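You operate a simulated robot arm through the tools that you are given. There is no shell and no other tool. Be economical: measure what you need, move in short steps, check, and stop when the job is done.

You run a simulated two-armed robot. Do the job below in one go: nothing can be reset, and whatever is moved stays where it is left.

TASK
Pick up the carton from the top of the wide table with one hand, pass it to the other hand and put it on the top of the steel stand. Set down upright: carton.

It is judged by the outcome, as a careful person would: the job done as asked, and still so three seconds after it is handed in. It fails if anything else is knocked over, pushed out of place, dropped, spilled or broken.

THE ROBOT
Two 7-joint arms with two-finger parallel grippers on one trunk, on a base that drives. Base frame: it is fixed to the floor where the robot stands at the start and does not move with it; the origin is under the middle of the robot, x ahead of it, y to its left, z up; the surface under the hand at the start is at about z = 750. Lengths are in mm, angles in degrees, forces in N, time in s.
The left shoulder is at the start at [70, 134, 1101], the right one opposite. With the tool pointing down near the work surface each hand reaches from about 100 to 640 mm from the robot's upright axis, wherever it stands, measured 20 degrees to its own side. Places, roughly: top of the steel stand [2800, 3300, 800]. Payload 1.57 kg a hand.
Tool frame (each hand has its own): the origin (TCP) lies between the finger pads and is the grasp point; the fingertips stand 30 mm ahead of it; z points along the fingers, y is the line along which they close. The gripper opens to 80 mm. The fingers are 17 mm wide and 12 mm thick; the gripper's body (40 by 82 mm) begins 80 mm behind the TCP.
Orientation is told as [roll, pitch, yaw] about the base's x, y, z axes, in that order, counted from this pose: with the fingers straight down and closing along the base's y, the tool's x points along the base's -x, its y along +y and its z along -z.

THE INTERFACE
- The arms move only by the tool play_rows. It takes "left_motion", "right_motion" or both (then of equal length, played together; a hand with none holds still); each is a list of rows, each a list of 6 numbers: the shift along the tool's x, y, z in units of 200 mm (1.0 is 200 mm), then the turn, a rotation vector about the tool's x, y, z in units of 45 degrees (1.0 is 45 degrees). In form: [[x, y, z, rx, ry, rz], ...]. A call has 1 to 20 rows; each row is the pose to reach, as a shift and turn from the pose commanded when the call began, along the tool's axes at that moment. "left_gripper" and "right_gripper" are, for a hand that has rows, the closure in counts, from 0 (fully open) to 255 (shut), set as the call begins (left out, the last holds). A call with a number of a shift or a turn outside -1 to 1 is refused whole. A row lasts 0.2 s, in which the tool goes at most 50 mm and 8.6 degrees; a call with a longer step from one row to the next is refused whole, and so is a gripper value outside its range. A pose out of reach is approached as far as the arm can. The call stops where the force on the tool passes 40 N (or 10 N more than at its start, if that is more) or the arm is blocked; 0.2 s more then pass. Each finger travels about 153 mm/s and halts on what it meets, pressing with about 43 N; the grip force reading is that of the motor and also rises with nothing between the fingers. The clock runs only during rows and for 0.2 s after the last one: add rows that repeat a pose to give the fingers time. It gives the time, the measured TCP pose, the force on the tool (base axes), the opening and the grip force at its end, in the units of the frame above (readings bear some noise), with the torque about the TCP (base axes, N m) and any sound that the robot's microphone picked up, and new pictures: "show" is both (left out), scene, wrist or none (wrist: the cameras of the hands that moved).
- Cameras (640 x 400 px; columns grow to the right, rows downward): "scene" is now at [123.8, -12.2, 1315.5]; the picture's right is [-0.12, -0.99, 0.00], its down [-0.75, 0.09, -0.66] and it looks along [0.65, -0.08, -0.75] (base axes); focal length 272 px, centre (320, 200). "left" rides on the left gripper at [72, 7, -122] in its tool frame; the picture's right is [-0.09, 1.00, 0.00], its down [-0.84, -0.08, -0.54] and it looks along [-0.54, -0.05, 0.84] (tool axes); focal length 238 px, centre (320, 200). "right" rides on the right gripper at [72, -7, -122] in its tool frame; the picture's right is [0.09, 1.00, 0.00], its down [-0.84, 0.08, -0.54] and it looks along [-0.54, 0.05, 0.84] (tool axes); focal length 238 px, centre (320, 200). There is no depth. A picture from a camera that has moved, and an enlarged one, comes with that camera's place and axes in the base frame and with its lens. The place of the scene camera against the robot may be out by one fixed shift of up to 12 mm in any direction.
- raise_lower(by): slides the trunk up (or, below 0, down) by that many mm; the arms and the scene camera ride with it, the base frame stays. It gives what a move gives, with no picture.
- base_move(legs): drives the robot by 1 to 6 legs, each [ahead, left, turn to the left] in mm, mm and degrees, along the robot's own axes; the way and the turn of a leg run together, so that a leg with both is an arc; at most 1500 mm and 180 degrees a leg. The arms and the cameras ride along, it lands a little off, and it stops where it bumps. It gives what a move gives, and a new picture of the scene camera.
- pan_tilt(pan, tilt): turns the head with the scene camera to pan (to the left, within 86 degrees either way) and tilt (down, from -29 to 69), counted from straight ahead of the robot. It gives what a move gives, and a new picture of the scene camera.
- enlarge(camera, box): a new picture of the part [left, top, right, bottom] of that camera's present view, enlarged. It takes no simulated time.
- job_done(): hands the job in; it is judged then, once.

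Work in short steps. Places have to be worked out from the pictures, the camera data and where the tool is seen: move nearer, look again, correct. Check each grasp and each placing, and mend what went wrong. You have 120 turns and 260 pictures in all, those below and enlarged ones among them. Open the grippers and draw the arms clear of the work before you hand the job in, unless the task says otherwise; then end with one line.

The tools are called after "Call:" as name(argument=value, ...) on one line, values as JSON. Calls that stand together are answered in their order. play_rows: Moves the arms, as the interface text tells. Its arguments: {"type":"object","properties":{"left_motion":{"type":"array","items":{"type":"array","items":{"type":"number"}}},"left_gripper":{"type":"number"},"right_motion":{"type":"array","items":{"type":"array","items":{"type":"number"}}},"right_gripper":{"type":"number"},"show":{"type":"string","enum":["both","scene","wrist","none"]}},"required":[]} The other tools are called the same way: raise_lower (by) slides the trunk up or down; base_move (legs) drives the base; pan_tilt (pan, tilt) turns the head that bears the scene camera; enlarge (camera, box) takes an enlarged picture of a part of a camera's view; job_done () hands the job in.

At the start:

```text
time: 0.0
left_ee_pos: [438.9, 119.2, 1021.7]
left_tool_rot: [0.1, 0.0, 0.1]
left_ft_force: [0.0, 0.2, -0.1]
left_ft_torque: [0.02, 0.02, 0.03]
left_width: 80.2
left_grip_force: 0.1
right_ee_pos: [442.6, -222.0, 1006.8]
right_tool_rot: [0.0, 0.0, -0.1]
right_ft_force: [0.1, -0.1, 0.2]
right_ft_torque: [-0.02, 0.03, 0.01]
right_width: 80.0
right_grip_force: 0.1
trunk travel left (down, up): [-675.0, 265.0]
robot x, y, heading: [1.4, 0.2, 0.2]
head pan, tilt: [-6.9, 49.0]
```

scene: 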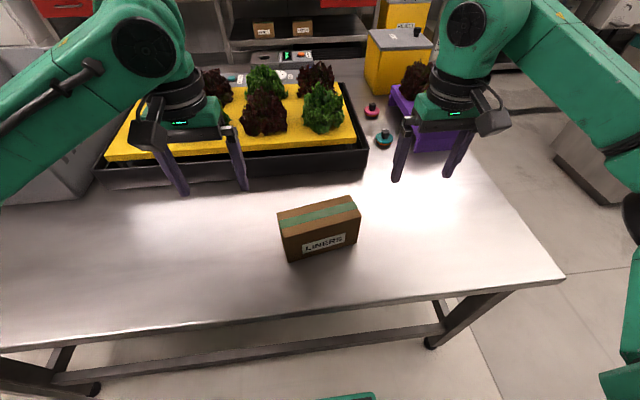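
right: 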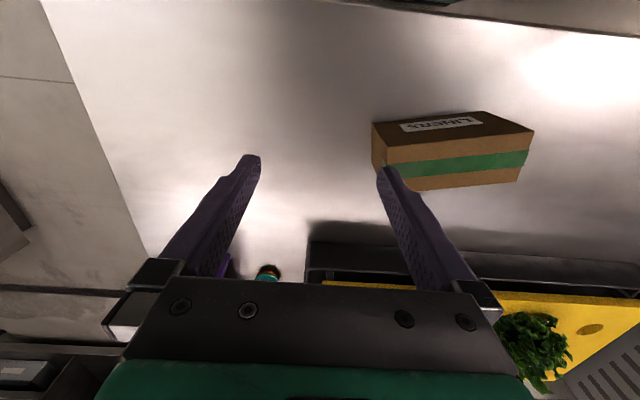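
left: 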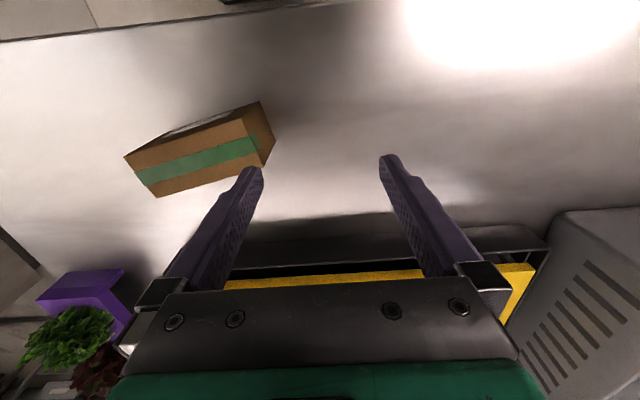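

The three views put the carton at about (475, -46), 62 x 168 x 112 mm, with its long side about 12° off y and its top near z = 862. The right hand will pick at the carton's right end, so I start turning and moving it over there, staying high.

Call:
play_rows(right_motion=[[-0.034, 0.11, 0, 0, 0, -0.167], [-0.068, 0.22, 0, 0, 0, -0.333], [-0.1, 0.33, 0, 0, 0, -0.5], [-0.136, 0.44, 0, 0, 0, -0.667], [-0.17, 0.55, 0, 0, 0, -0.833], [-0.205, 0.66, 0, 0, 0, -1.0]], right_gripper=0, show="none")

```text
time: 1.4
left_ee_pos: [439.2, 118.7, 1022.1]
left_tool_rot: [0.0, 0.0, 0.0]
left_ft_force: [-0.2, -0.1, -0.9]
left_ft_torque: [0.03, -0.02, 0.0]
left_width: 80.2
left_grip_force: 0.1
right_ee_pos: [427.3, -137.2, 972.8]
right_tool_rot: [0.9, 2.7, 38.7]
right_ft_force: [0.1, -0.8, -0.2]
right_ft_torque: [0.01, -0.03, 0.03]
right_width: 80.1
right_grip_force: 0.0
right hand out of reach, approached as far as the arm can: row 5, 6
trunk travel left (down, up): [-675.0, 265.0]
robot x, y, heading: [-1.0, 0.9, -0.1]
head pan, tilt: [-6.9, 49.0]
```

Rotating this high hit the reach limit. Raising the trunk lets the hand work lower relative to the shoulder, so I do that first.

Call:
raise_lower(by=80)

```text
time: 2.6
left_ee_pos: [440.4, 119.3, 1101.6]
left_tool_rot: [-0.1, 0.0, 0.2]
left_ft_force: [-0.6, 0.5, -0.3]
left_ft_torque: [-0.02, 0.02, 0.0]
left_width: 79.9
left_grip_force: 0.0
right_ee_pos: [427.7, -137.3, 1053.0]
right_tool_rot: [0.9, 2.8, 38.7]
right_ft_force: [0.2, -0.6, -0.1]
right_ft_torque: [0.01, 0.02, -0.01]
right_width: 80.1
right_grip_force: 0.1
trunk travel left (down, up): [-755.0, 185.0]
robot x, y, heading: [-2.6, -0.8, 0.0]
head pan, tilt: [-6.9, 49.0]
```

Now I lower the right hand and read where it lands.

Call:
play_rows(right_motion=[[0, 0, 0.15, 0, 0, 0], [0, 0, 0.3, 0, 0, 0], [0, 0, 0.45, 0, 0, 0], [0, 0, 0.45, 0, 0, 0]], show="none")

```text
time: 3.6
left_ee_pos: [440.5, 118.2, 1099.9]
left_tool_rot: [0.0, 0.0, 0.1]
left_ft_force: [0.5, -1.0, 0.2]
left_ft_torque: [-0.04, 0.01, 0.02]
left_width: 79.9
left_grip_force: 0.0
right_ee_pos: [422.2, -137.7, 963.6]
right_tool_rot: [0.8, 2.8, 38.6]
right_ft_force: [-0.8, 0.1, -0.3]
right_ft_torque: [0.0, 0.01, 0.01]
right_width: 79.9
right_grip_force: 0.1
trunk travel left (down, up): [-755.0, 185.0]
robot x, y, heading: [-1.8, -3.2, 0.2]
head pan, tilt: [-6.9, 49.0]
```

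Commands run from the pose actually reached. I continue the yaw in place, with a small tilt correction, to see if this turn is reachable.

Call:
play_rows(right_motion=[[0, 0, 0, 0.003, -0.01, -0.167], [0, 0, 0, 0.006, -0.02, -0.333], [0, 0, 0, 0.01, -0.03, -0.5], [0, 0, 0, 0.012, -0.04, -0.667], [0, 0, 0, 0.015, -0.05, -0.833], [0, 0, 0, 0.018, -0.062, -1.0]], show="none")

```text
time: 5.0
left_ee_pos: [441.4, 122.3, 1100.2]
left_tool_rot: [-0.2, 0.1, 0.1]
left_ft_force: [0.1, 0.2, -0.4]
left_ft_torque: [-0.02, 0.0, 0.04]
left_width: 79.9
left_grip_force: 0.0
right_ee_pos: [275.3, -80.0, 860.0]
right_tool_rot: [-2.3, -0.8, 82.4]
right_ft_force: [-0.1, 1.5, 0.4]
right_ft_torque: [-0.03, 0.0, -0.04]
right_width: 80.1
right_grip_force: 0.0
right hand out of reach, approached as far as the arm can: row 1, 2, 3, 4, 5, 6
trunk travel left (down, up): [-755.0, 185.0]
robot x, y, heading: [0.0, 3.9, 0.2]
head pan, tilt: [-6.9, 49.0]
```

Yaw in that direction runs into a wrist limit, and the hand wandered inward. So the right hand will come in the other way (yaw about -78). The left hand will take the carton from its left end with fingers horizontal. I back the right hand up and out while unwinding it.

Call:
play_rows(right_motion=[[0.05, -0.09, -0.1, 0, 0, 0.16], [0.11, -0.18, -0.2, 0, 0, 0.32], [0.16, -0.27, -0.3, 0, 0, 0.48], [0.22, -0.36, -0.4, 0, 0, 0.64], [0.27, -0.45, -0.5, 0, 0, 0.8], [0.33, -0.55, -0.55, 0, 0, 0.96]], show="scene")

```text
time: 6.4
left_ee_pos: [441.7, 117.7, 1100.4]
left_tool_rot: [0.1, 0.0, 0.0]
left_ft_force: [1.1, -0.2, 0.2]
left_ft_torque: [0.03, 0.02, 0.0]
left_width: 80.0
left_grip_force: 0.0
right_ee_pos: [372.1, -166.6, 971.3]
right_tool_rot: [-0.8, -2.3, 38.9]
right_ft_force: [1.2, 0.0, -1.2]
right_ft_torque: [0.03, 0.02, -0.02]
right_width: 79.7
right_grip_force: 0.0
right hand out of reach, approached as far as the arm can: row 1, 2
trunk travel left (down, up): [-755.0, 185.0]
robot x, y, heading: [1.2, -2.1, 0.0]
head pan, tilt: [-6.9, 49.0]
camera scene: at [124.4, -14.3, 1395.4], right [-0.12, -0.99, 0.0], down [-0.75, 0.09, -0.66], along [0.65, -0.08, -0.76], focal length 272 px, centre (320, 200)
```

scene: 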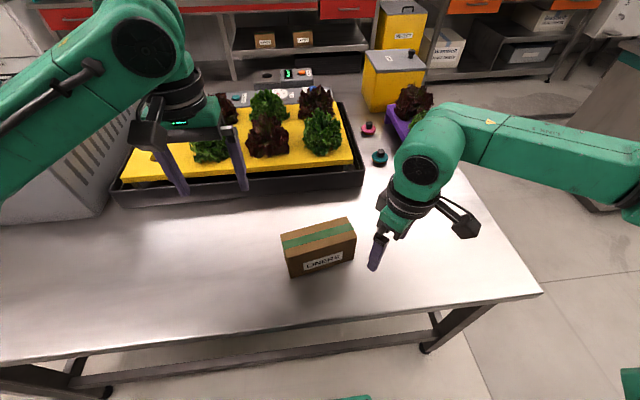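

The hand recovered cleanly. I keep unwinding toward yaw -78.

Call:
play_rows(right_motion=[[0, 0, 0, 0, 0, 0.167], [0, 0, 0, 0, 0, 0.333], [0, 0, 0, 0, 0, 0.5], [0, 0, 0, 0, 0, 0.667], [0, 0, 0, 0, 0, 0.833], [0, 0, 0, 0, 0, 1.0]], show="none")

Call:
play_rows(right_motion=[[0, 0, 0, 0, 0, 0.167], [0, 0, 0, 0, 0, 0.333], [0, 0, 0, 0, 0, 0.5], [0, 0, 0, 0, 0, 0.667], [0, 0, 0, 0, 0, 0.833], [0, 0, 0, 0, 0, 1.0]], show="none")

```text
time: 7.8
left_ee_pos: [440.1, 119.0, 1101.2]
left_tool_rot: [0.0, 0.0, 0.0]
left_ft_force: [0.3, 0.6, 0.3]
left_ft_torque: [0.03, 0.03, 0.02]
left_width: 80.2
left_grip_force: 0.0
right_ee_pos: [370.9, -163.3, 973.9]
right_tool_rot: [0.9, -2.4, -6.0]
right_ft_force: [-0.9, -0.2, 0.5]
right_ft_torque: [0.01, -0.02, -0.02]
right_width: 79.7
right_grip_force: 0.1
trunk travel left (down, up): [-755.0, 185.0]
robot x, y, heading: [1.4, -0.4, 0.1]
head pan, tilt: [-6.9, 49.0]
```

```text
time: 9.2
left_ee_pos: [438.7, 119.1, 1099.7]
left_tool_rot: [0.0, 0.0, -0.1]
left_ft_force: [-0.3, 0.1, -0.2]
left_ft_torque: [0.01, 0.0, -0.01]
left_width: 80.2
left_grip_force: 0.0
right_ee_pos: [369.9, -162.1, 973.2]
right_tool_rot: [2.3, -1.1, -50.9]
right_ft_force: [0.4, 0.4, 0.6]
right_ft_torque: [0.02, -0.01, 0.02]
right_width: 80.2
right_grip_force: 0.0
trunk travel left (down, up): [-755.0, 185.0]
robot x, y, heading: [-0.8, -0.1, 0.1]
head pan, tilt: [-6.9, 49.0]
```

Yaw works this way. I finish the turn, level the tool, and move over the carton's right half.

Call:
play_rows(right_motion=[[-0.009, 0.17, 0, 0.013, 0.006, 0.15], [-0.018, 0.34, 0, 0.026, 0.012, 0.3], [-0.026, 0.52, 0, 0.039, 0.018, 0.45], [-0.035, 0.69, 0, 0.051, 0.024, 0.6], [-0.035, 0.69, 0, 0.051, 0.024, 0.6]], show="both")

```text
time: 10.4
left_ee_pos: [438.4, 118.0, 1101.7]
left_tool_rot: [-0.1, -0.1, 0.2]
left_ft_force: [0.6, -0.2, 0.2]
left_ft_torque: [0.01, 0.03, 0.01]
left_width: 80.0
left_grip_force: 0.1
right_ee_pos: [482.6, -79.1, 981.7]
right_tool_rot: [0.1, 0.5, -77.8]
right_ft_force: [-0.4, -0.3, -0.1]
right_ft_torque: [0.01, -0.02, 0.02]
right_width: 79.8
right_grip_force: 0.0
trunk travel left (down, up): [-755.0, 185.0]
robot x, y, heading: [0.4, 1.4, 0.2]
head pan, tilt: [-6.9, 49.0]
camera scene: at [123.2, -12.9, 1395.6], right [-0.12, -0.99, 0.0], down [-0.75, 0.09, -0.66], along [0.65, -0.08, -0.75], focal length 272 px, centre (320, 200)
camera right: at [461.3, -12.8, 1105.7], right [0.95, 0.3, 0.0], down [0.25, -0.81, 0.53], along [0.16, -0.51, -0.85], focal length 238 px, centre (320, 200)
```

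scene: 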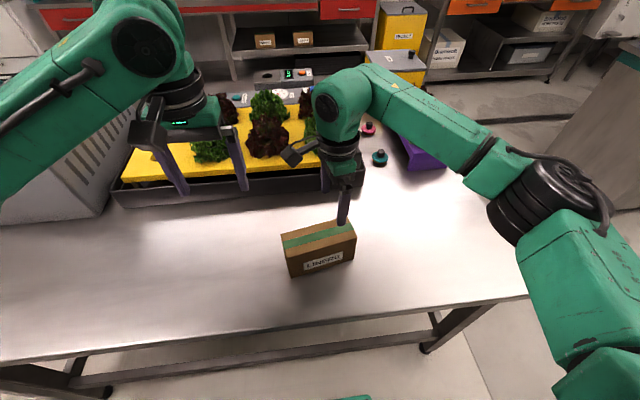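
right: 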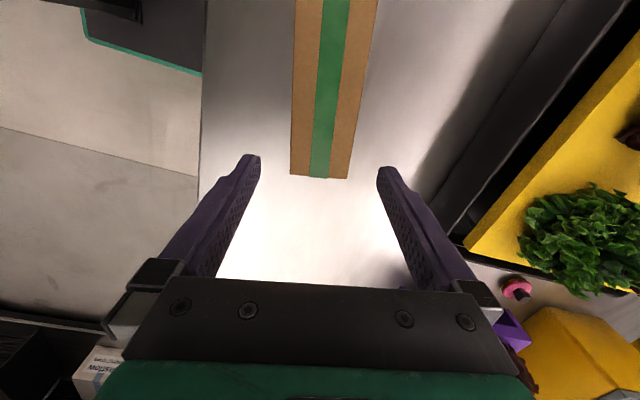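

The wrist view puts the carton's centreline about 3.5 mm toward +x, at yaw about -77. I correct for that and come down to just above its top.

Call:
play_rows(right_motion=[[-0.004, 0.0175, 0.1, 0, 0, -0.02], [-0.004, 0.0175, 0.2, 0, 0, -0.02], [-0.004, 0.0175, 0.3, 0, 0, -0.02], [-0.004, 0.0175, 0.38, 0, 0, -0.02], [-0.004, 0.0175, 0.38, 0, 0, -0.02]], show="wrist")

```text
time: 11.6
left_ee_pos: [439.8, 120.1, 1101.7]
left_tool_rot: [0.0, 0.0, 0.1]
left_ft_force: [-0.9, 0.8, 0.9]
left_ft_torque: [0.03, 0.0, 0.0]
left_width: 80.2
left_grip_force: 0.0
right_ee_pos: [486.1, -81.3, 904.7]
right_tool_rot: [0.1, 0.6, -76.9]
right_ft_force: [-0.1, 0.2, -1.1]
right_ft_torque: [-0.03, 0.02, -0.03]
right_width: 80.2
right_grip_force: 0.1
trunk travel left (down, up): [-755.0, 185.0]
robot x, y, heading: [4.9, 2.2, 0.1]
head pan, tilt: [-6.9, 49.0]
camera right: at [463.9, -13.9, 1028.8], right [0.95, 0.32, 0.0], down [0.27, -0.8, 0.53], along [0.17, -0.51, -0.85], focal length 238 px, centre (320, 200)
```

right: 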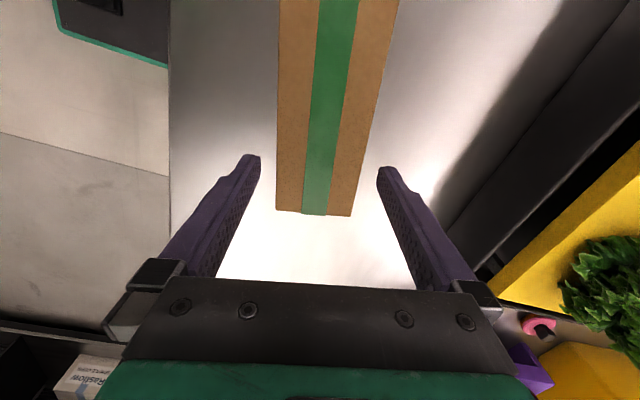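

The centreline at the grip is within about 1 mm and the width is 65 mm. I go down to the grasp height.

Call:
play_rows(right_motion=[[0, 0.004, 0.1, 0, 0, 0], [0, 0.004, 0.2, 0, 0, 0], [0, 0.004, 0.3, 0, 0, 0], [0, 0.004, 0.4, 0, 0, 0], [0, 0.004, 0.4, 0, 0, 0]], show="wrist")

```text
time: 12.8
left_ee_pos: [441.2, 119.3, 1100.2]
left_tool_rot: [0.0, 0.0, 0.1]
left_ft_force: [0.4, -0.5, 0.3]
left_ft_torque: [0.01, 0.0, 0.0]
left_width: 80.0
left_grip_force: 0.0
right_ee_pos: [486.3, -77.3, 822.7]
right_tool_rot: [0.1, 0.6, -76.9]
right_ft_force: [0.1, -0.7, 0.4]
right_ft_torque: [-0.02, 0.04, -0.01]
right_width: 79.8
right_grip_force: 0.0
trunk travel left (down, up): [-755.0, 185.0]
robot x, y, heading: [4.1, -1.5, -0.0]
head pan, tilt: [-6.9, 49.0]
camera right: at [464.0, -11.4, 946.5], right [0.95, 0.32, 0.0], down [0.27, -0.8, 0.53], along [0.17, -0.51, -0.85], focal length 238 px, centre (320, 200)
```

right: 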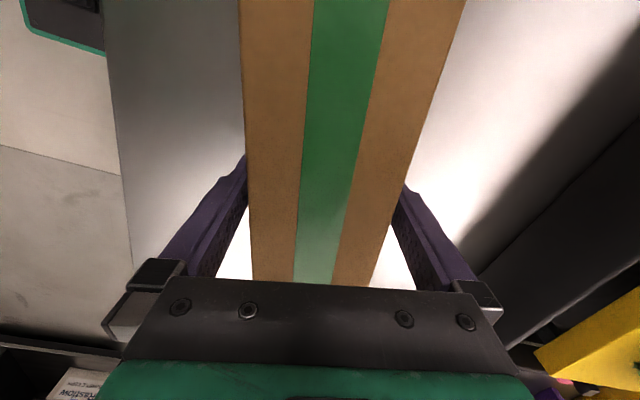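

The fingers straddle the carton without touching it. Closing now.

Call:
play_rows(right_motion=[[0, 0, 0, 0, 0, 0], [0, 0, 0, 0, 0, 0], [0, 0, 0, 0, 0, 0]], right_gripper=255, show="wrist")

```text
time: 13.6
left_ee_pos: [439.7, 118.5, 1100.3]
left_tool_rot: [0.0, 0.0, 0.1]
left_ft_force: [0.1, 0.9, 0.3]
left_ft_torque: [0.0, 0.0, 0.03]
left_width: 79.9
left_grip_force: 0.1
right_ee_pos: [485.7, -77.9, 822.6]
right_tool_rot: [0.2, 0.6, -76.8]
right_ft_force: [-1.1, -0.6, -0.8]
right_ft_torque: [-0.06, 0.1, 0.01]
right_width: 68.0
right_grip_force: 42.8
trunk travel left (down, up): [-755.0, 185.0]
robot x, y, heading: [2.3, 0.1, -0.1]
head pan, tilt: [-6.9, 49.0]
camera right: at [464.1, -11.4, 946.6], right [0.95, 0.32, 0.0], down [0.27, -0.8, 0.53], along [0.17, -0.51, -0.85], focal length 238 px, centre (320, 200)
```

right: 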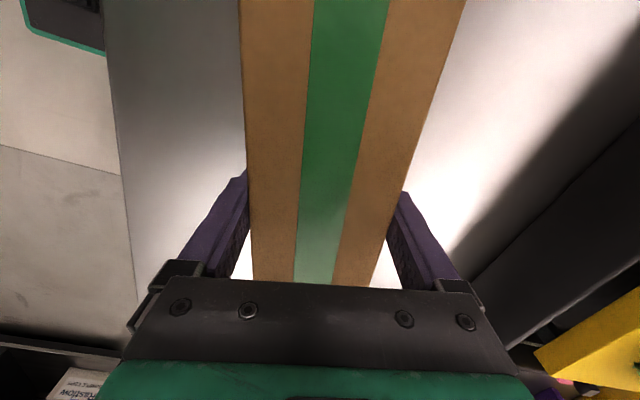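

The grip holds at 68 mm. I lift gently and check the weight and whether it tilts.

Call:
play_rows(right_motion=[[0, 0, -0.03, 0, 0, 0], [0, 0, -0.08, 0, 0, 0], [0, 0, -0.15, 0, 0, 0], [0, 0, -0.23, 0, 0, 0], [0, 0, -0.3, 0, 0, 0], [0, 0, -0.3, 0, 0, 0]], show="both")

```text
time: 15.0
left_ee_pos: [441.0, 119.1, 1101.0]
left_tool_rot: [0.0, 0.1, 0.1]
left_ft_force: [-0.5, 0.7, -0.6]
left_ft_torque: [0.01, -0.01, -0.02]
left_width: 80.2
left_grip_force: 0.1
right_ee_pos: [487.0, -79.9, 883.1]
right_tool_rot: [0.1, 0.7, -76.9]
right_ft_force: [-1.0, 0.6, -3.9]
right_ft_torque: [-0.12, -0.04, 0.01]
right_width: 67.9
right_grip_force: 43.5
trunk travel left (down, up): [-755.0, 185.0]
robot x, y, heading: [4.5, 0.1, 0.1]
head pan, tilt: [-6.9, 49.0]
camera scene: at [124.6, -12.2, 1395.4], right [-0.12, -0.99, 0.0], down [-0.75, 0.09, -0.66], along [0.65, -0.08, -0.76], focal length 272 px, centre (320, 200)
camera right: at [464.0, -12.9, 1007.1], right [0.95, 0.31, 0.0], down [0.27, -0.8, 0.53], along [0.17, -0.51, -0.85], focal length 238 px, centre (320, 200)
```

scene: 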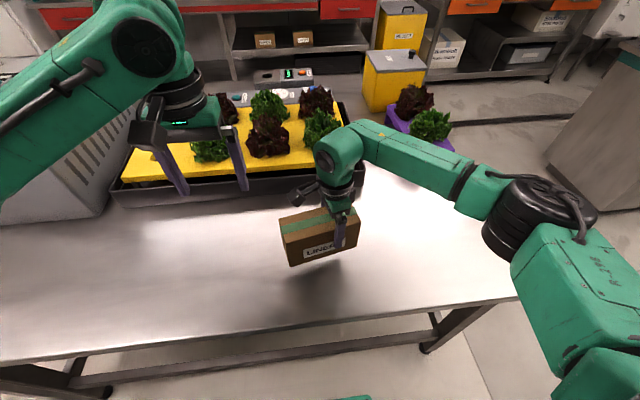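
right: 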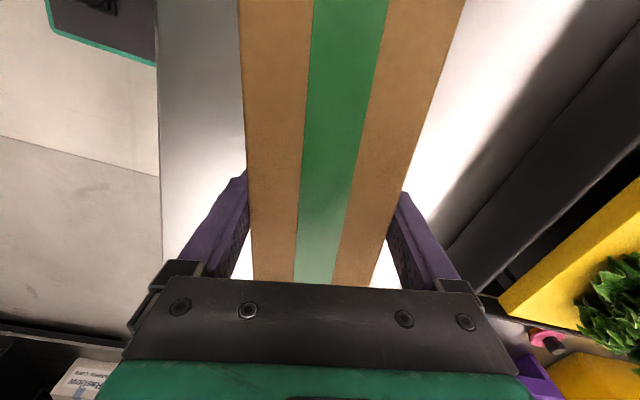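

The carton weighs about 0.4 kg and hasn't slipped. I lift it further, then look left toward the stand before planning the handover and the drive.

Call:
play_rows(right_motion=[[0, 0, -0.08, 0, 0, 0], [0, 0, -0.16, 0, 0, 0], [0, 0, -0.24, 0, 0, 0], [0, 0, -0.24, 0, 0, 0]], show="none")

Call:
pan_tilt(pan=50, tilt=15)

Call:
pan_tilt(pan=86, tilt=30)

Call:
pan_tilt(pan=0, tilt=20)

```text
time: 16.0
left_ee_pos: [440.5, 120.4, 1100.9]
left_tool_rot: [0.0, 0.0, 0.1]
left_ft_force: [0.1, -1.1, 0.1]
left_ft_torque: [-0.02, -0.03, -0.03]
left_width: 79.9
left_grip_force: 0.0
right_ee_pos: [486.8, -81.3, 930.2]
right_tool_rot: [0.1, 0.6, -76.9]
right_ft_force: [1.7, 0.1, -3.6]
right_ft_torque: [-0.09, -0.01, 0.04]
right_width: 67.9
right_grip_force: 42.9
trunk travel left (down, up): [-755.0, 185.0]
robot x, y, heading: [0.3, 1.7, -0.1]
head pan, tilt: [-6.9, 49.0]
```

```text
time: 17.2
left_ee_pos: [441.2, 120.6, 1099.6]
left_tool_rot: [0.1, 0.1, 0.2]
left_ft_force: [-0.2, 0.7, -0.9]
left_ft_torque: [0.06, -0.01, -0.02]
left_width: 80.1
left_grip_force: 0.0
right_ee_pos: [485.3, -79.7, 931.1]
right_tool_rot: [0.1, 0.5, -76.9]
right_ft_force: [0.5, -0.1, -3.8]
right_ft_torque: [-0.13, 0.02, 0.01]
right_width: 68.0
right_grip_force: 43.0
trunk travel left (down, up): [-755.0, 185.0]
robot x, y, heading: [-0.9, 0.7, 0.2]
head pan, tilt: [50.0, 15.0]
camera scene: at [107.3, 68.6, 1447.8], right [0.77, -0.64, 0.0], down [-0.17, -0.2, -0.97], along [0.62, 0.74, -0.26], focal length 272 px, centre (320, 200)
```

scene: 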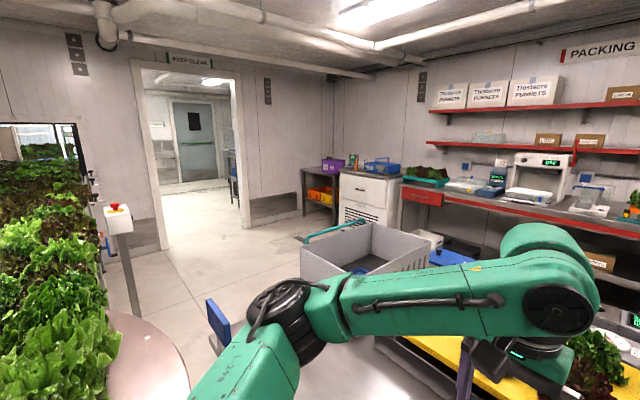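

```text
time: 18.2
left_ee_pos: [440.4, 119.0, 1099.4]
left_tool_rot: [0.1, 0.1, 0.1]
left_ft_force: [0.3, 1.2, -0.5]
left_ft_torque: [0.02, 0.02, -0.01]
left_width: 79.9
left_grip_force: 0.0
right_ee_pos: [485.6, -79.4, 930.5]
right_tool_rot: [0.1, 0.6, -76.9]
right_ft_force: [0.3, 0.4, -3.7]
right_ft_torque: [-0.08, -0.05, 0.0]
right_width: 67.7
right_grip_force: 42.9
trunk travel left (down, up): [-755.0, 185.0]
robot x, y, heading: [-1.4, -3.9, -0.1]
head pan, tilt: [85.9, 30.0]
camera scene: at [53.6, 87.3, 1423.7], right [1.0, -0.07, 0.0], down [-0.04, -0.5, -0.87], along [0.06, 0.86, -0.5], focal length 272 px, centre (320, 200)
```

scene: 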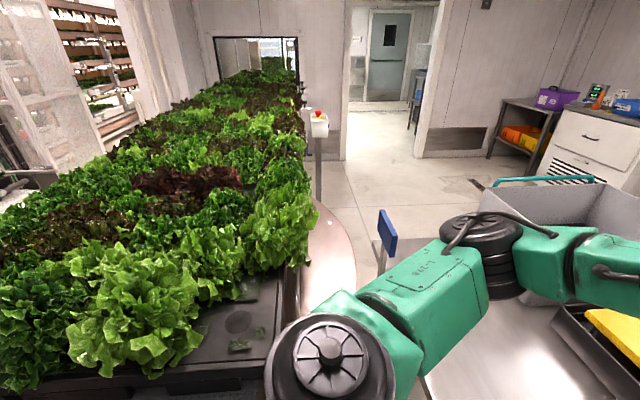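

```text
time: 19.9
left_ee_pos: [440.0, 119.6, 1100.0]
left_tool_rot: [0.0, 0.1, 0.1]
left_ft_force: [0.0, -0.3, 0.6]
left_ft_torque: [0.04, -0.02, 0.03]
left_width: 79.9
left_grip_force: 0.0
right_ee_pos: [485.8, -80.2, 931.3]
right_tool_rot: [0.1, 0.6, -76.9]
right_ft_force: [0.0, 0.3, -3.3]
right_ft_torque: [-0.11, -0.01, 0.01]
right_width: 67.9
right_grip_force: 42.7
trunk travel left (down, up): [-755.0, 185.0]
robot x, y, heading: [3.4, -3.9, -0.1]
head pan, tilt: [0.0, 20.0]
camera scene: at [140.2, -2.8, 1439.6], right [0.0, -1.0, 0.0], down [-0.34, 0.0, -0.94], along [0.94, 0.0, -0.34], focal length 272 px, centre (320, 200)
```

scene: 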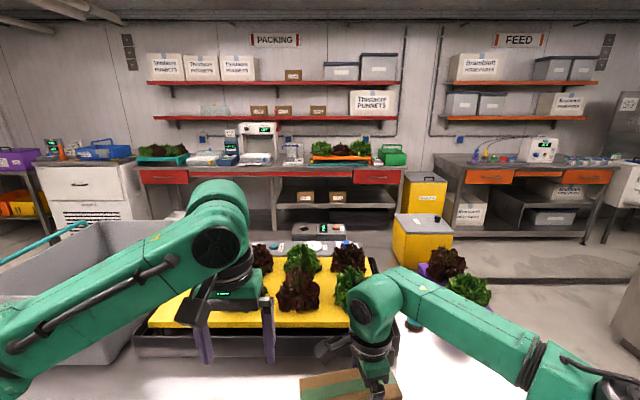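

The steel stand looks like the small steel rack with a purple bin at far left. I check it closely and look at the floor space around me.

Call:
pan_tilt(pan=50, tilt=15)

Call:
enlarge(camera="scene", box=[240, 120, 480, 270])

Call:
pan_tilt(pan=86, tilt=62)

Call:
pan_tilt(pan=-86, tilt=35)

```text
time: 21.0
left_ee_pos: [439.9, 119.3, 1099.9]
left_tool_rot: [0.1, 0.1, 0.1]
left_ft_force: [0.5, -1.0, 0.5]
left_ft_torque: [0.01, 0.01, 0.0]
left_width: 79.9
left_grip_force: 0.0
right_ee_pos: [485.7, -79.9, 930.8]
right_tool_rot: [0.1, 0.6, -76.9]
right_ft_force: [-0.8, -0.6, -3.1]
right_ft_torque: [-0.06, 0.0, 0.0]
right_width: 67.5
right_grip_force: 43.1
trunk travel left (down, up): [-755.0, 185.0]
robot x, y, heading: [2.5, -0.8, -0.2]
head pan, tilt: [50.0, 15.0]
camera scene: at [107.3, 68.6, 1447.8], right [0.77, -0.64, 0.0], down [-0.17, -0.2, -0.97], along [0.62, 0.74, -0.26], focal length 272 px, centre (320, 200)
```

scene: 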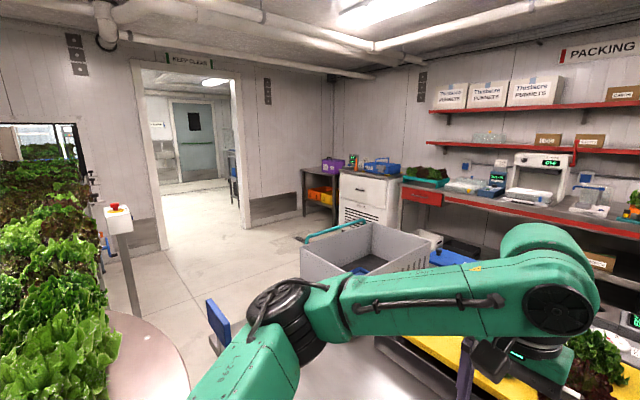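

```text
2.67 times, centred on (360, 195) of scene
camera zoom: at [107.3, 68.6, 1447.8], right [0.77, -0.64, 0.0], down [-0.17, -0.2, -0.97], along [0.62, 0.74, -0.26], focal length 726 px, centre (213, 213)
```

zoom: 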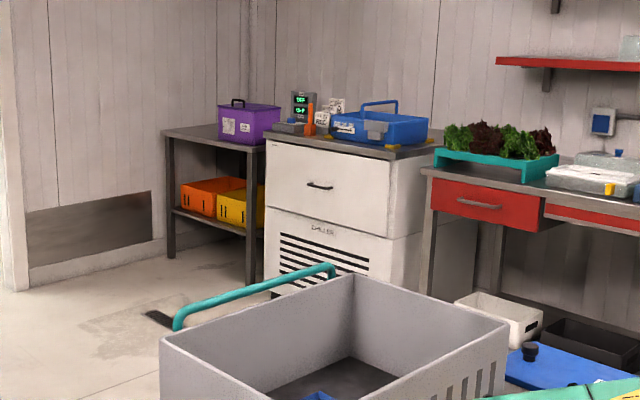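

```text
time: 22.2
left_ee_pos: [440.9, 119.2, 1100.0]
left_tool_rot: [0.0, 0.2, 0.1]
left_ft_force: [-0.1, -0.2, 0.1]
left_ft_torque: [-0.01, 0.01, 0.02]
left_width: 80.1
left_grip_force: 0.1
right_ee_pos: [485.6, -80.1, 930.7]
right_tool_rot: [0.1, 0.5, -76.9]
right_ft_force: [-0.1, 0.4, -4.1]
right_ft_torque: [-0.09, 0.0, 0.01]
right_width: 67.7
right_grip_force: 43.3
trunk travel left (down, up): [-755.0, 185.0]
robot x, y, heading: [3.0, 0.8, -0.1]
head pan, tilt: [85.9, 62.0]
camera scene: at [51.7, 61.4, 1379.3], right [1.0, -0.07, 0.0], down [-0.06, -0.88, -0.47], along [0.03, 0.47, -0.88], focal length 272 px, centre (320, 200)
```

scene: 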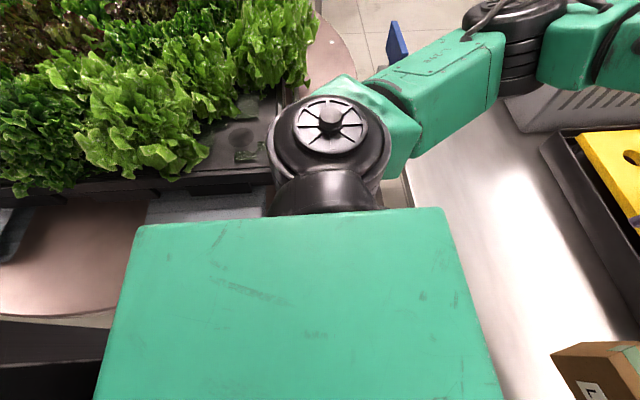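

```text
time: 24.8
left_ee_pos: [440.1, 119.5, 1100.3]
left_tool_rot: [0.0, 0.1, 0.1]
left_ft_force: [-0.5, -0.1, 0.9]
left_ft_torque: [-0.01, 0.02, -0.01]
left_width: 80.1
left_grip_force: 0.0
right_ee_pos: [484.9, -79.8, 930.1]
right_tool_rot: [0.1, 0.6, -77.0]
right_ft_force: [0.1, 0.0, -3.2]
right_ft_torque: [-0.12, -0.06, -0.01]
right_width: 67.6
right_grip_force: 42.7
trunk travel left (down, up): [-755.0, 185.0]
robot x, y, heading: [1.3, -1.9, -0.0]
head pan, tilt: [-85.9, 35.0]
camera scene: at [53.4, -90.7, 1415.8], right [-1.0, -0.07, 0.0], down [-0.04, 0.57, -0.82], along [0.06, -0.82, -0.57], focal length 272 px, centre (320, 200)
```

scene: 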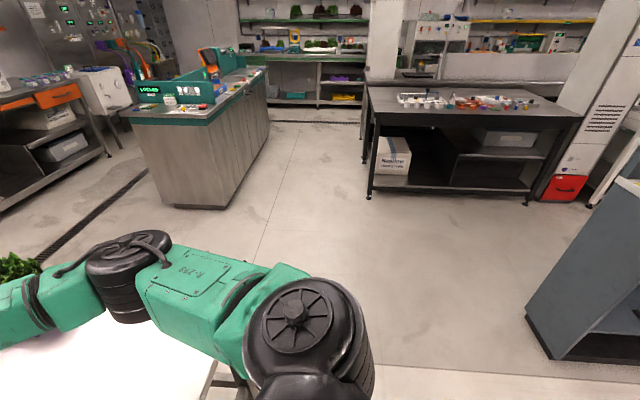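

The left passage (lettuce bed, table, cart) is too narrow. The right side is open, so I'll go around the table's right end. I strafe right about 1250 mm; the carton and hands stay over the empty front strip of the table.

Call:
base_move(legs=[[0, -600, 0]])

```text
time: 28.2
left_ee_pos: [443.6, -473.4, 1100.1]
left_tool_rot: [-0.2, 0.2, 0.7]
left_ft_force: [-0.8, 0.1, -0.1]
left_ft_torque: [-0.01, -0.01, -0.02]
left_width: 80.3
left_grip_force: 0.0
right_ee_pos: [490.4, -672.1, 931.3]
right_tool_rot: [0.1, 0.6, -76.3]
right_ft_force: [-0.3, 0.6, -3.5]
right_ft_torque: [-0.06, -0.01, -0.01]
right_width: 67.8
right_grip_force: 43.1
trunk travel left (down, up): [-755.0, 185.0]
robot x, y, heading: [0.7, -599.4, 0.6]
head pan, tilt: [-85.9, 35.0]
camera scene: at [57.9, -687.8, 1415.9], right [-1.0, -0.08, 0.0], down [-0.05, 0.57, -0.82], along [0.07, -0.82, -0.57], focal length 272 px, centre (320, 200)
```

scene: 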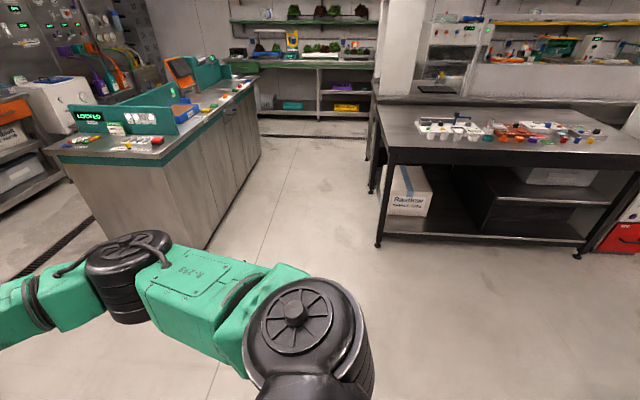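

The floor to the right is clear. The counter's near face is at about y = -2050, so I go 600 further.

Call:
base_move(legs=[[0, -600, 0]])

Call:
pan_tilt(pan=25, tilt=35)

```text
time: 31.5
left_ee_pos: [449.2, -1072.2, 1100.1]
left_tool_rot: [-0.1, 0.0, 0.5]
left_ft_force: [0.1, 0.1, -0.3]
left_ft_torque: [-0.02, -0.03, -0.02]
left_width: 80.3
left_grip_force: 0.1
right_ee_pos: [495.9, -1273.6, 931.5]
right_tool_rot: [0.1, 0.6, -76.5]
right_ft_force: [0.6, -0.2, -3.6]
right_ft_torque: [-0.09, -0.05, 0.01]
right_width: 67.9
right_grip_force: 42.5
trunk travel left (down, up): [-755.0, 185.0]
robot x, y, heading: [11.5, -1199.5, 0.6]
head pan, tilt: [-85.9, 35.0]
camera scene: at [63.1, -1286.5, 1415.9], right [-1.0, -0.08, 0.0], down [-0.05, 0.57, -0.82], along [0.06, -0.82, -0.57], focal length 272 px, centre (320, 200)
```

scene: 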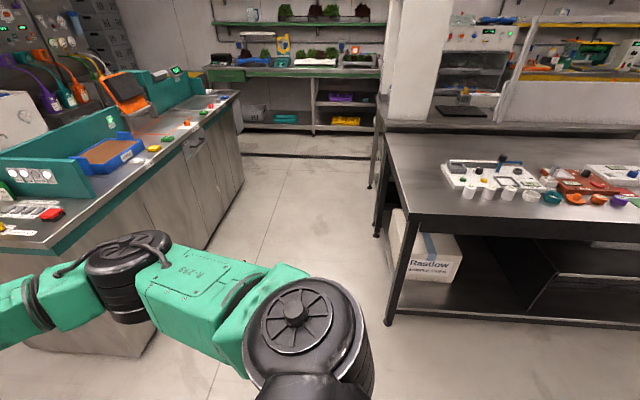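

```text
time: 33.4
left_ee_pos: [448.0, -1074.3, 1101.7]
left_tool_rot: [0.0, 0.0, 0.5]
left_ft_force: [1.3, 0.4, 0.3]
left_ft_torque: [0.0, 0.02, -0.01]
left_width: 79.9
left_grip_force: 0.0
right_ee_pos: [496.1, -1272.8, 930.5]
right_tool_rot: [0.1, 0.6, -76.4]
right_ft_force: [-0.2, -0.4, -2.9]
right_ft_torque: [-0.11, -0.03, -0.01]
right_width: 67.8
right_grip_force: 43.2
trunk travel left (down, up): [-755.0, 185.0]
robot x, y, heading: [5.0, -1192.9, 0.3]
head pan, tilt: [25.0, 35.0]
camera scene: at [135.9, -1161.7, 1415.8], right [0.43, -0.9, 0.0], down [-0.52, -0.25, -0.82], along [0.74, 0.35, -0.57], focal length 272 px, centre (320, 200)
```

scene: 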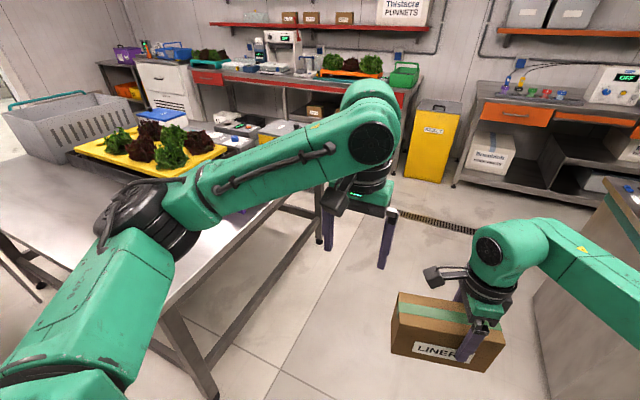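

The floor ahead is open, so I do the handover here. I turn the left hand in steps so its fingers end up horizontal, pointing at the carton's left end, with its camera on top. First comes yaw, moved left and down.

Call:
play_rows(left_motion=[[0.03, 0.07, 0.05, 0, 0, -0.167], [0.06, 0.14, 0.1, 0, 0, -0.333], [0.1, 0.2, 0.15, 0, 0, -0.5], [0.13, 0.27, 0.2, 0, 0, -0.667], [0.17, 0.34, 0.25, 0, 0, -0.833], [0.2, 0.4, 0.3, 0, 0, -1.0]], left_gripper=0, show="none")

Call:
play_rows(left_motion=[[0, 0, 0, 0, 0, -0.167], [0, 0, 0, 0, 0, -0.333], [0, 0, 0, 0, 0, -0.5], [0, 0, 0, 0, 0, -0.667], [0, 0, 0, 0, 0, -0.833], [0, 0, 0, 0, 0, -1.0]], show="scene")

```text
time: 34.8
left_ee_pos: [407.1, -994.9, 1041.5]
left_tool_rot: [0.0, 0.2, 45.5]
left_ft_force: [0.8, 0.5, 0.1]
left_ft_torque: [-0.01, 0.03, 0.0]
left_width: 80.2
left_grip_force: 0.1
right_ee_pos: [495.1, -1271.9, 931.5]
right_tool_rot: [0.2, 0.6, -76.5]
right_ft_force: [0.0, 0.2, -3.9]
right_ft_torque: [-0.1, 0.02, -0.05]
right_width: 67.7
right_grip_force: 43.0
trunk travel left (down, up): [-755.0, 185.0]
robot x, y, heading: [10.4, -1192.8, 0.6]
head pan, tilt: [25.0, 35.0]
```

```text
time: 36.2
left_ee_pos: [408.4, -994.3, 1041.1]
left_tool_rot: [0.1, 0.0, 90.7]
left_ft_force: [0.3, -0.2, 0.3]
left_ft_torque: [0.02, 0.02, 0.0]
left_width: 80.0
left_grip_force: 0.1
right_ee_pos: [495.2, -1273.4, 930.8]
right_tool_rot: [0.1, 0.6, -76.5]
right_ft_force: [-1.0, 0.1, -3.1]
right_ft_torque: [-0.07, 0.01, -0.03]
right_width: 67.7
right_grip_force: 43.3
trunk travel left (down, up): [-755.0, 185.0]
robot x, y, heading: [10.4, -1199.5, 0.7]
head pan, tilt: [25.0, 35.0]
camera scene: at [135.9, -1161.6, 1415.8], right [0.43, -0.9, 0.0], down [-0.52, -0.25, -0.82], along [0.74, 0.35, -0.57], focal length 272 px, centre (320, 200)
```

scene: 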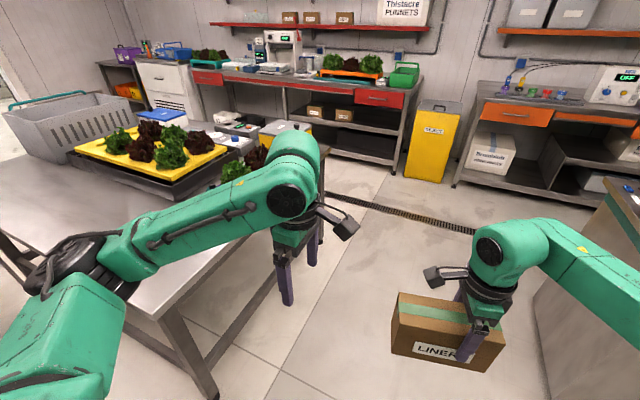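

Yaw 90 was reachable. Now I tilt the left fingers toward the carton in two 45° steps, well away from it.

Call:
play_rows(left_motion=[[0, 0, 0, 0, 0.167, 0], [0, 0, 0, 0, 0.333, 0], [0, 0, 0, 0, 0.5, 0], [0, 0, 0, 0, 0.667, 0], [0, 0, 0, 0, 0.833, 0], [0, 0, 0, 0, 1.0, 0]], show="scene")

```text
time: 37.6
left_ee_pos: [409.1, -994.1, 1040.5]
left_tool_rot: [0.0, 45.1, 90.5]
left_ft_force: [0.9, 0.2, 0.0]
left_ft_torque: [0.0, 0.0, -0.01]
left_width: 79.8
left_grip_force: 0.0
right_ee_pos: [495.3, -1272.0, 930.8]
right_tool_rot: [0.1, 0.7, -76.4]
right_ft_force: [-0.3, -0.1, -3.5]
right_ft_torque: [-0.12, -0.02, 0.01]
right_width: 67.5
right_grip_force: 42.7
trunk travel left (down, up): [-755.0, 185.0]
robot x, y, heading: [13.1, -1197.0, 0.3]
head pan, tilt: [25.0, 35.0]
camera scene: at [135.7, -1161.0, 1415.8], right [0.43, -0.9, 0.0], down [-0.52, -0.25, -0.82], along [0.74, 0.35, -0.57], focal length 272 px, centre (320, 200)
```

scene: 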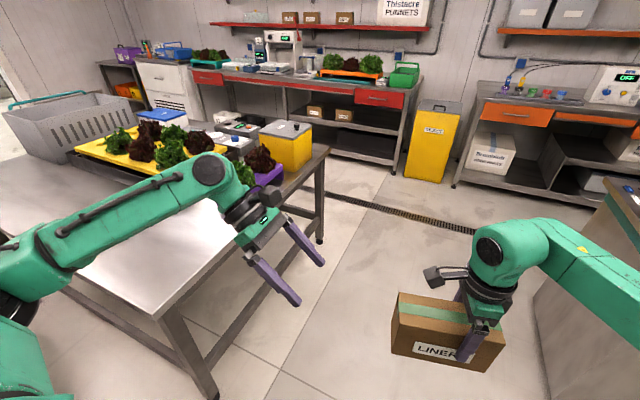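

I do the second 45° tilt while easing toward the carton.

Call:
play_rows(left_motion=[[0.03, 0, 0.03, 0, 0.167, 0], [0.06, 0, 0.06, 0, 0.333, 0], [0.09, 0, 0.09, 0, 0.5, 0], [0.12, 0, 0.12, 0, 0.667, 0], [0.15, 0, 0.15, 0, 0.833, 0], [0.18, 0, 0.18, 0, 1.0, 0]], show="both")

```text
time: 39.0
left_ee_pos: [407.6, -1045.8, 1041.1]
left_tool_rot: [160.2, 89.9, -109.2]
left_ft_force: [0.5, 0.0, -1.0]
left_ft_torque: [0.0, -0.03, 0.0]
left_width: 79.9
left_grip_force: 0.2
right_ee_pos: [495.6, -1272.7, 930.7]
right_tool_rot: [0.1, 0.5, -76.5]
right_ft_force: [-0.2, 0.3, -3.8]
right_ft_torque: [-0.12, -0.04, -0.03]
right_width: 67.7
right_grip_force: 43.1
trunk travel left (down, up): [-755.0, 185.0]
robot x, y, heading: [7.9, -1194.8, 0.4]
head pan, tilt: [25.0, 35.0]
camera scene: at [136.1, -1161.5, 1415.8], right [0.43, -0.9, 0.0], down [-0.52, -0.25, -0.82], along [0.74, 0.35, -0.57], focal length 272 px, centre (320, 200)
camera left: at [401.1, -924.6, 1112.4], right [-1.0, -0.01, -0.09], down [0.07, 0.54, -0.84], along [0.06, -0.84, -0.54], focal length 238 px, centre (320, 200)
```

scene: 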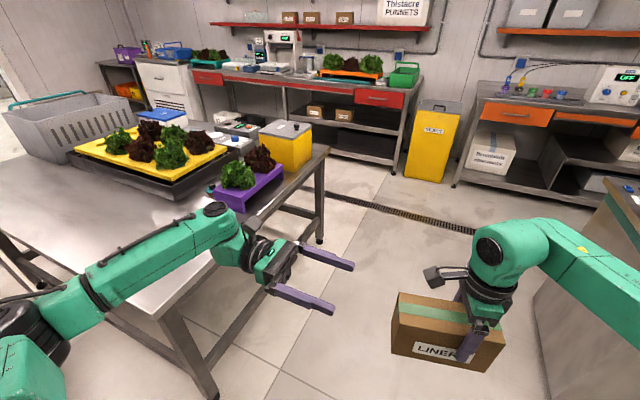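
left: 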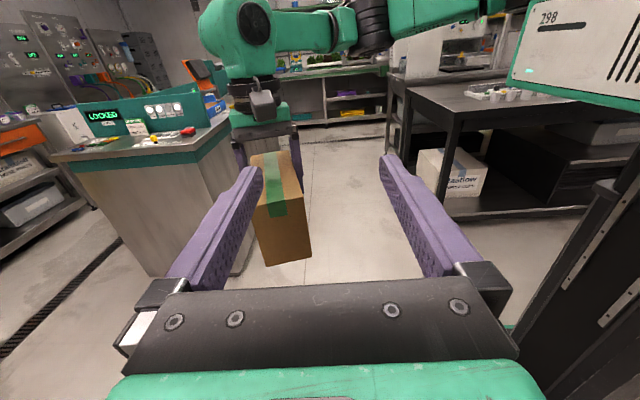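

The left hand is horizontal and sees the carton's end. I rotate about 13° to line up with the carton and move to a pre-grasp 60 mm short of its end, at mid height.

Call:
play_rows(left_motion=[[-0.13, -0.046, 0.053, 0.057, 0, 0], [-0.26, -0.093, 0.106, 0.115, 0, 0], [-0.39, -0.14, 0.16, 0.172, 0, 0], [-0.52, -0.186, 0.21, 0.23, 0, 0], [-0.655, -0.2325, 0.265, 0.287, 0, 0], [-0.655, -0.2325, 0.265, 0.287, 0, 0]], show="both")

```text
time: 40.4
left_ee_pos: [454.2, -1098.1, 909.5]
left_tool_rot: [105.9, 89.9, -150.7]
left_ft_force: [0.6, 0.7, -0.6]
left_ft_torque: [0.01, 0.02, 0.0]
left_width: 80.2
left_grip_force: 0.1
right_ee_pos: [495.8, -1274.3, 930.5]
right_tool_rot: [0.0, 0.6, -76.5]
right_ft_force: [0.8, -0.4, -3.5]
right_ft_torque: [-0.08, 0.03, 0.03]
right_width: 67.7
right_grip_force: 43.0
trunk travel left (down, up): [-755.0, 185.0]
robot x, y, heading: [10.9, -1196.2, 0.5]
head pan, tilt: [25.0, 35.0]
camera scene: at [135.5, -1161.4, 1415.8], right [0.43, -0.9, 0.0], down [-0.52, -0.25, -0.82], along [0.74, 0.35, -0.57], focal length 272 px, centre (320, 200)
camera left: at [420.6, -982.0, 981.0], right [-0.97, -0.23, -0.09], down [-0.05, 0.54, -0.84], along [0.24, -0.81, -0.54], focal length 238 px, centre (320, 200)
```

scene: 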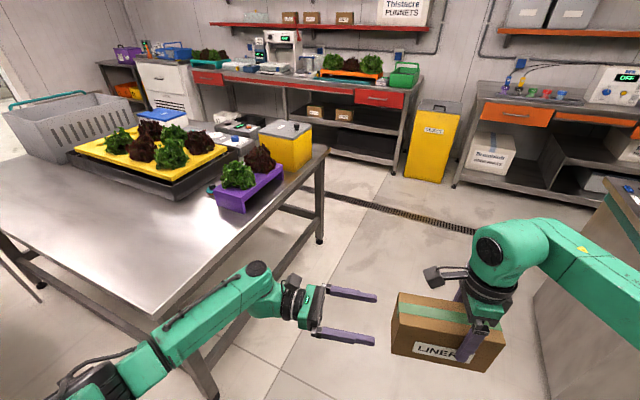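
left: 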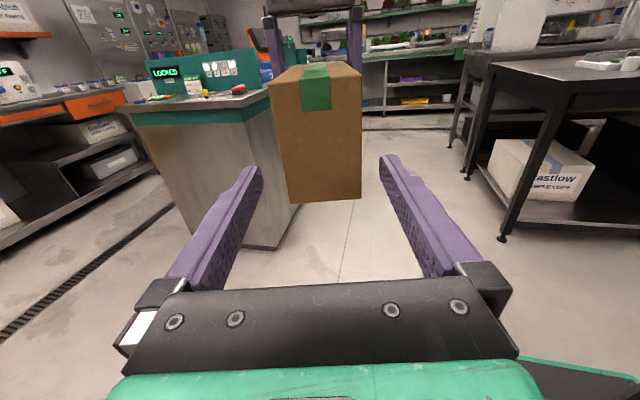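

The carton end is centred on the left tool axis to within about 1 mm, about 70 mm ahead. I advance 100 mm so the pads straddle the end.

Call:
play_rows(left_motion=[[0, 0.004, 0.1, 0, 0, 0], [0, 0.004, 0.2, 0, 0, 0], [0, 0.004, 0.3, 0, 0, 0], [0, 0.004, 0.4, 0, 0, 0], [0, 0.004, 0.5, 0, 0, 0], [0, 0.004, 0.5, 0, 0, 0]], show="both")

```text
time: 41.8
left_ee_pos: [478.5, -1195.7, 910.1]
left_tool_rot: [118.2, 89.9, -138.3]
left_ft_force: [0.3, 0.2, 1.0]
left_ft_torque: [0.01, 0.03, 0.02]
left_width: 80.0
left_grip_force: 0.1
right_ee_pos: [494.5, -1272.9, 929.8]
right_tool_rot: [0.1, 0.6, -76.5]
right_ft_force: [-1.4, -0.2, -3.2]
right_ft_torque: [-0.14, -0.05, 0.02]
right_width: 67.6
right_grip_force: 43.1
trunk travel left (down, up): [-755.0, 185.0]
robot x, y, heading: [10.3, -1194.8, 0.6]
head pan, tilt: [25.0, 35.0]
camera scene: at [135.7, -1161.2, 1415.8], right [0.43, -0.9, 0.0], down [-0.52, -0.25, -0.82], along [0.74, 0.35, -0.57], focal length 272 px, centre (320, 200)
camera left: at [443.9, -1078.6, 981.7], right [-0.97, -0.23, -0.09], down [-0.05, 0.54, -0.84], along [0.24, -0.81, -0.54], focal length 238 px, centre (320, 200)
```

scene: 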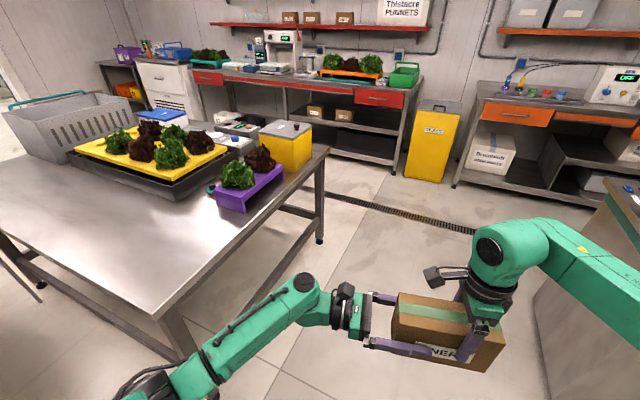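
left: 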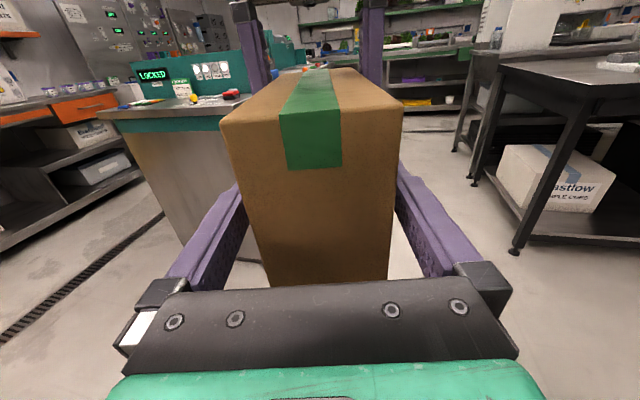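

The fingers straddle evenly. I go 14 mm deeper for a more central hold, then close the left gripper.

Call:
play_rows(left_motion=[[0, 0, 0.07, 0, 0, 0], [0, 0, 0.07, 0, 0, 0]], show="none")

Call:
play_rows(left_motion=[[0, 0, 0, 0, 0, 0], [0, 0, 0, 0, 0, 0], [0, 0, 0, 0, 0, 0]], left_gripper=255, show="wrist")

```text
time: 42.4
left_ee_pos: [480.9, -1209.4, 911.8]
left_tool_rot: [122.3, 89.9, -134.3]
left_ft_force: [0.0, 0.2, 0.4]
left_ft_torque: [-0.02, 0.01, 0.0]
left_width: 80.0
left_grip_force: 0.1
right_ee_pos: [495.7, -1272.6, 930.7]
right_tool_rot: [0.1, 0.6, -76.6]
right_ft_force: [0.0, 0.2, -3.5]
right_ft_torque: [-0.07, -0.05, -0.01]
right_width: 67.5
right_grip_force: 42.9
trunk travel left (down, up): [-755.0, 185.0]
robot x, y, heading: [13.3, -1195.2, 0.3]
head pan, tilt: [25.0, 35.0]
```

```text
time: 43.2
left_ee_pos: [481.0, -1210.0, 910.0]
left_tool_rot: [115.1, 89.9, -141.4]
left_ft_force: [-2.9, -1.4, 0.6]
left_ft_torque: [0.21, -0.02, -0.11]
left_width: 67.8
left_grip_force: 43.7
right_ee_pos: [495.6, -1274.9, 931.0]
right_tool_rot: [0.0, 0.6, -76.4]
right_ft_force: [1.3, 2.4, -3.7]
right_ft_torque: [-0.29, -0.09, 0.01]
right_width: 67.8
right_grip_force: 43.3
trunk travel left (down, up): [-755.0, 185.0]
robot x, y, heading: [9.5, -1197.0, 0.5]
head pan, tilt: [25.0, 35.0]
camera left: at [446.7, -1093.2, 981.4], right [-0.97, -0.23, -0.09], down [-0.05, 0.54, -0.84], along [0.24, -0.81, -0.54], focal length 238 px, centre (320, 200)
```

left: 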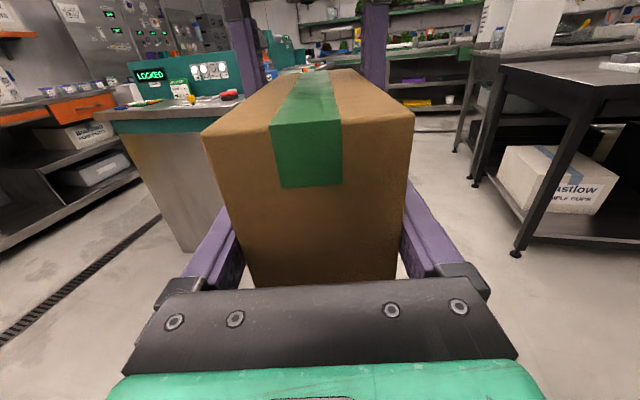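

Both hands hold it at 68 mm with small forces. I open the right gripper.

Call:
play_rows(right_motion=[[0, 0, 0, 0, 0, 0], [0, 0, 0, 0, 0, 0], [0, 0, 0, 0, 0, 0]], right_gripper=0, show="none")

Call:
enlarge(camera="left", box=[0, 0, 640, 400])

```text
time: 44.0
left_ee_pos: [482.1, -1209.4, 909.6]
left_tool_rot: [101.3, 89.9, -155.3]
left_ft_force: [0.0, 0.2, 0.5]
left_ft_torque: [0.13, 0.03, 0.02]
left_width: 67.8
left_grip_force: 43.1
right_ee_pos: [496.1, -1273.6, 930.7]
right_tool_rot: [0.2, 0.5, -76.5]
right_ft_force: [0.7, 0.6, -0.2]
right_ft_torque: [0.03, 0.03, 0.01]
right_width: 79.9
right_grip_force: 0.0
trunk travel left (down, up): [-755.0, 185.0]
robot x, y, heading: [8.8, -1196.5, 0.5]
head pan, tilt: [25.0, 35.0]
```

```text
1.00 times, centred on (320, 200) of left (not enlarged: the box is as wide or as high as the picture)
camera zoom: at [446.8, -1093.0, 981.3], right [-0.97, -0.23, -0.09], down [-0.05, 0.54, -0.84], along [0.24, -0.81, -0.54], focal length 238 px, centre (320, 200)
```

zoom: 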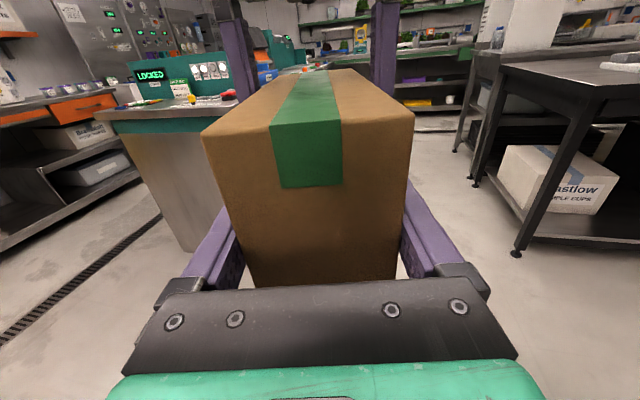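

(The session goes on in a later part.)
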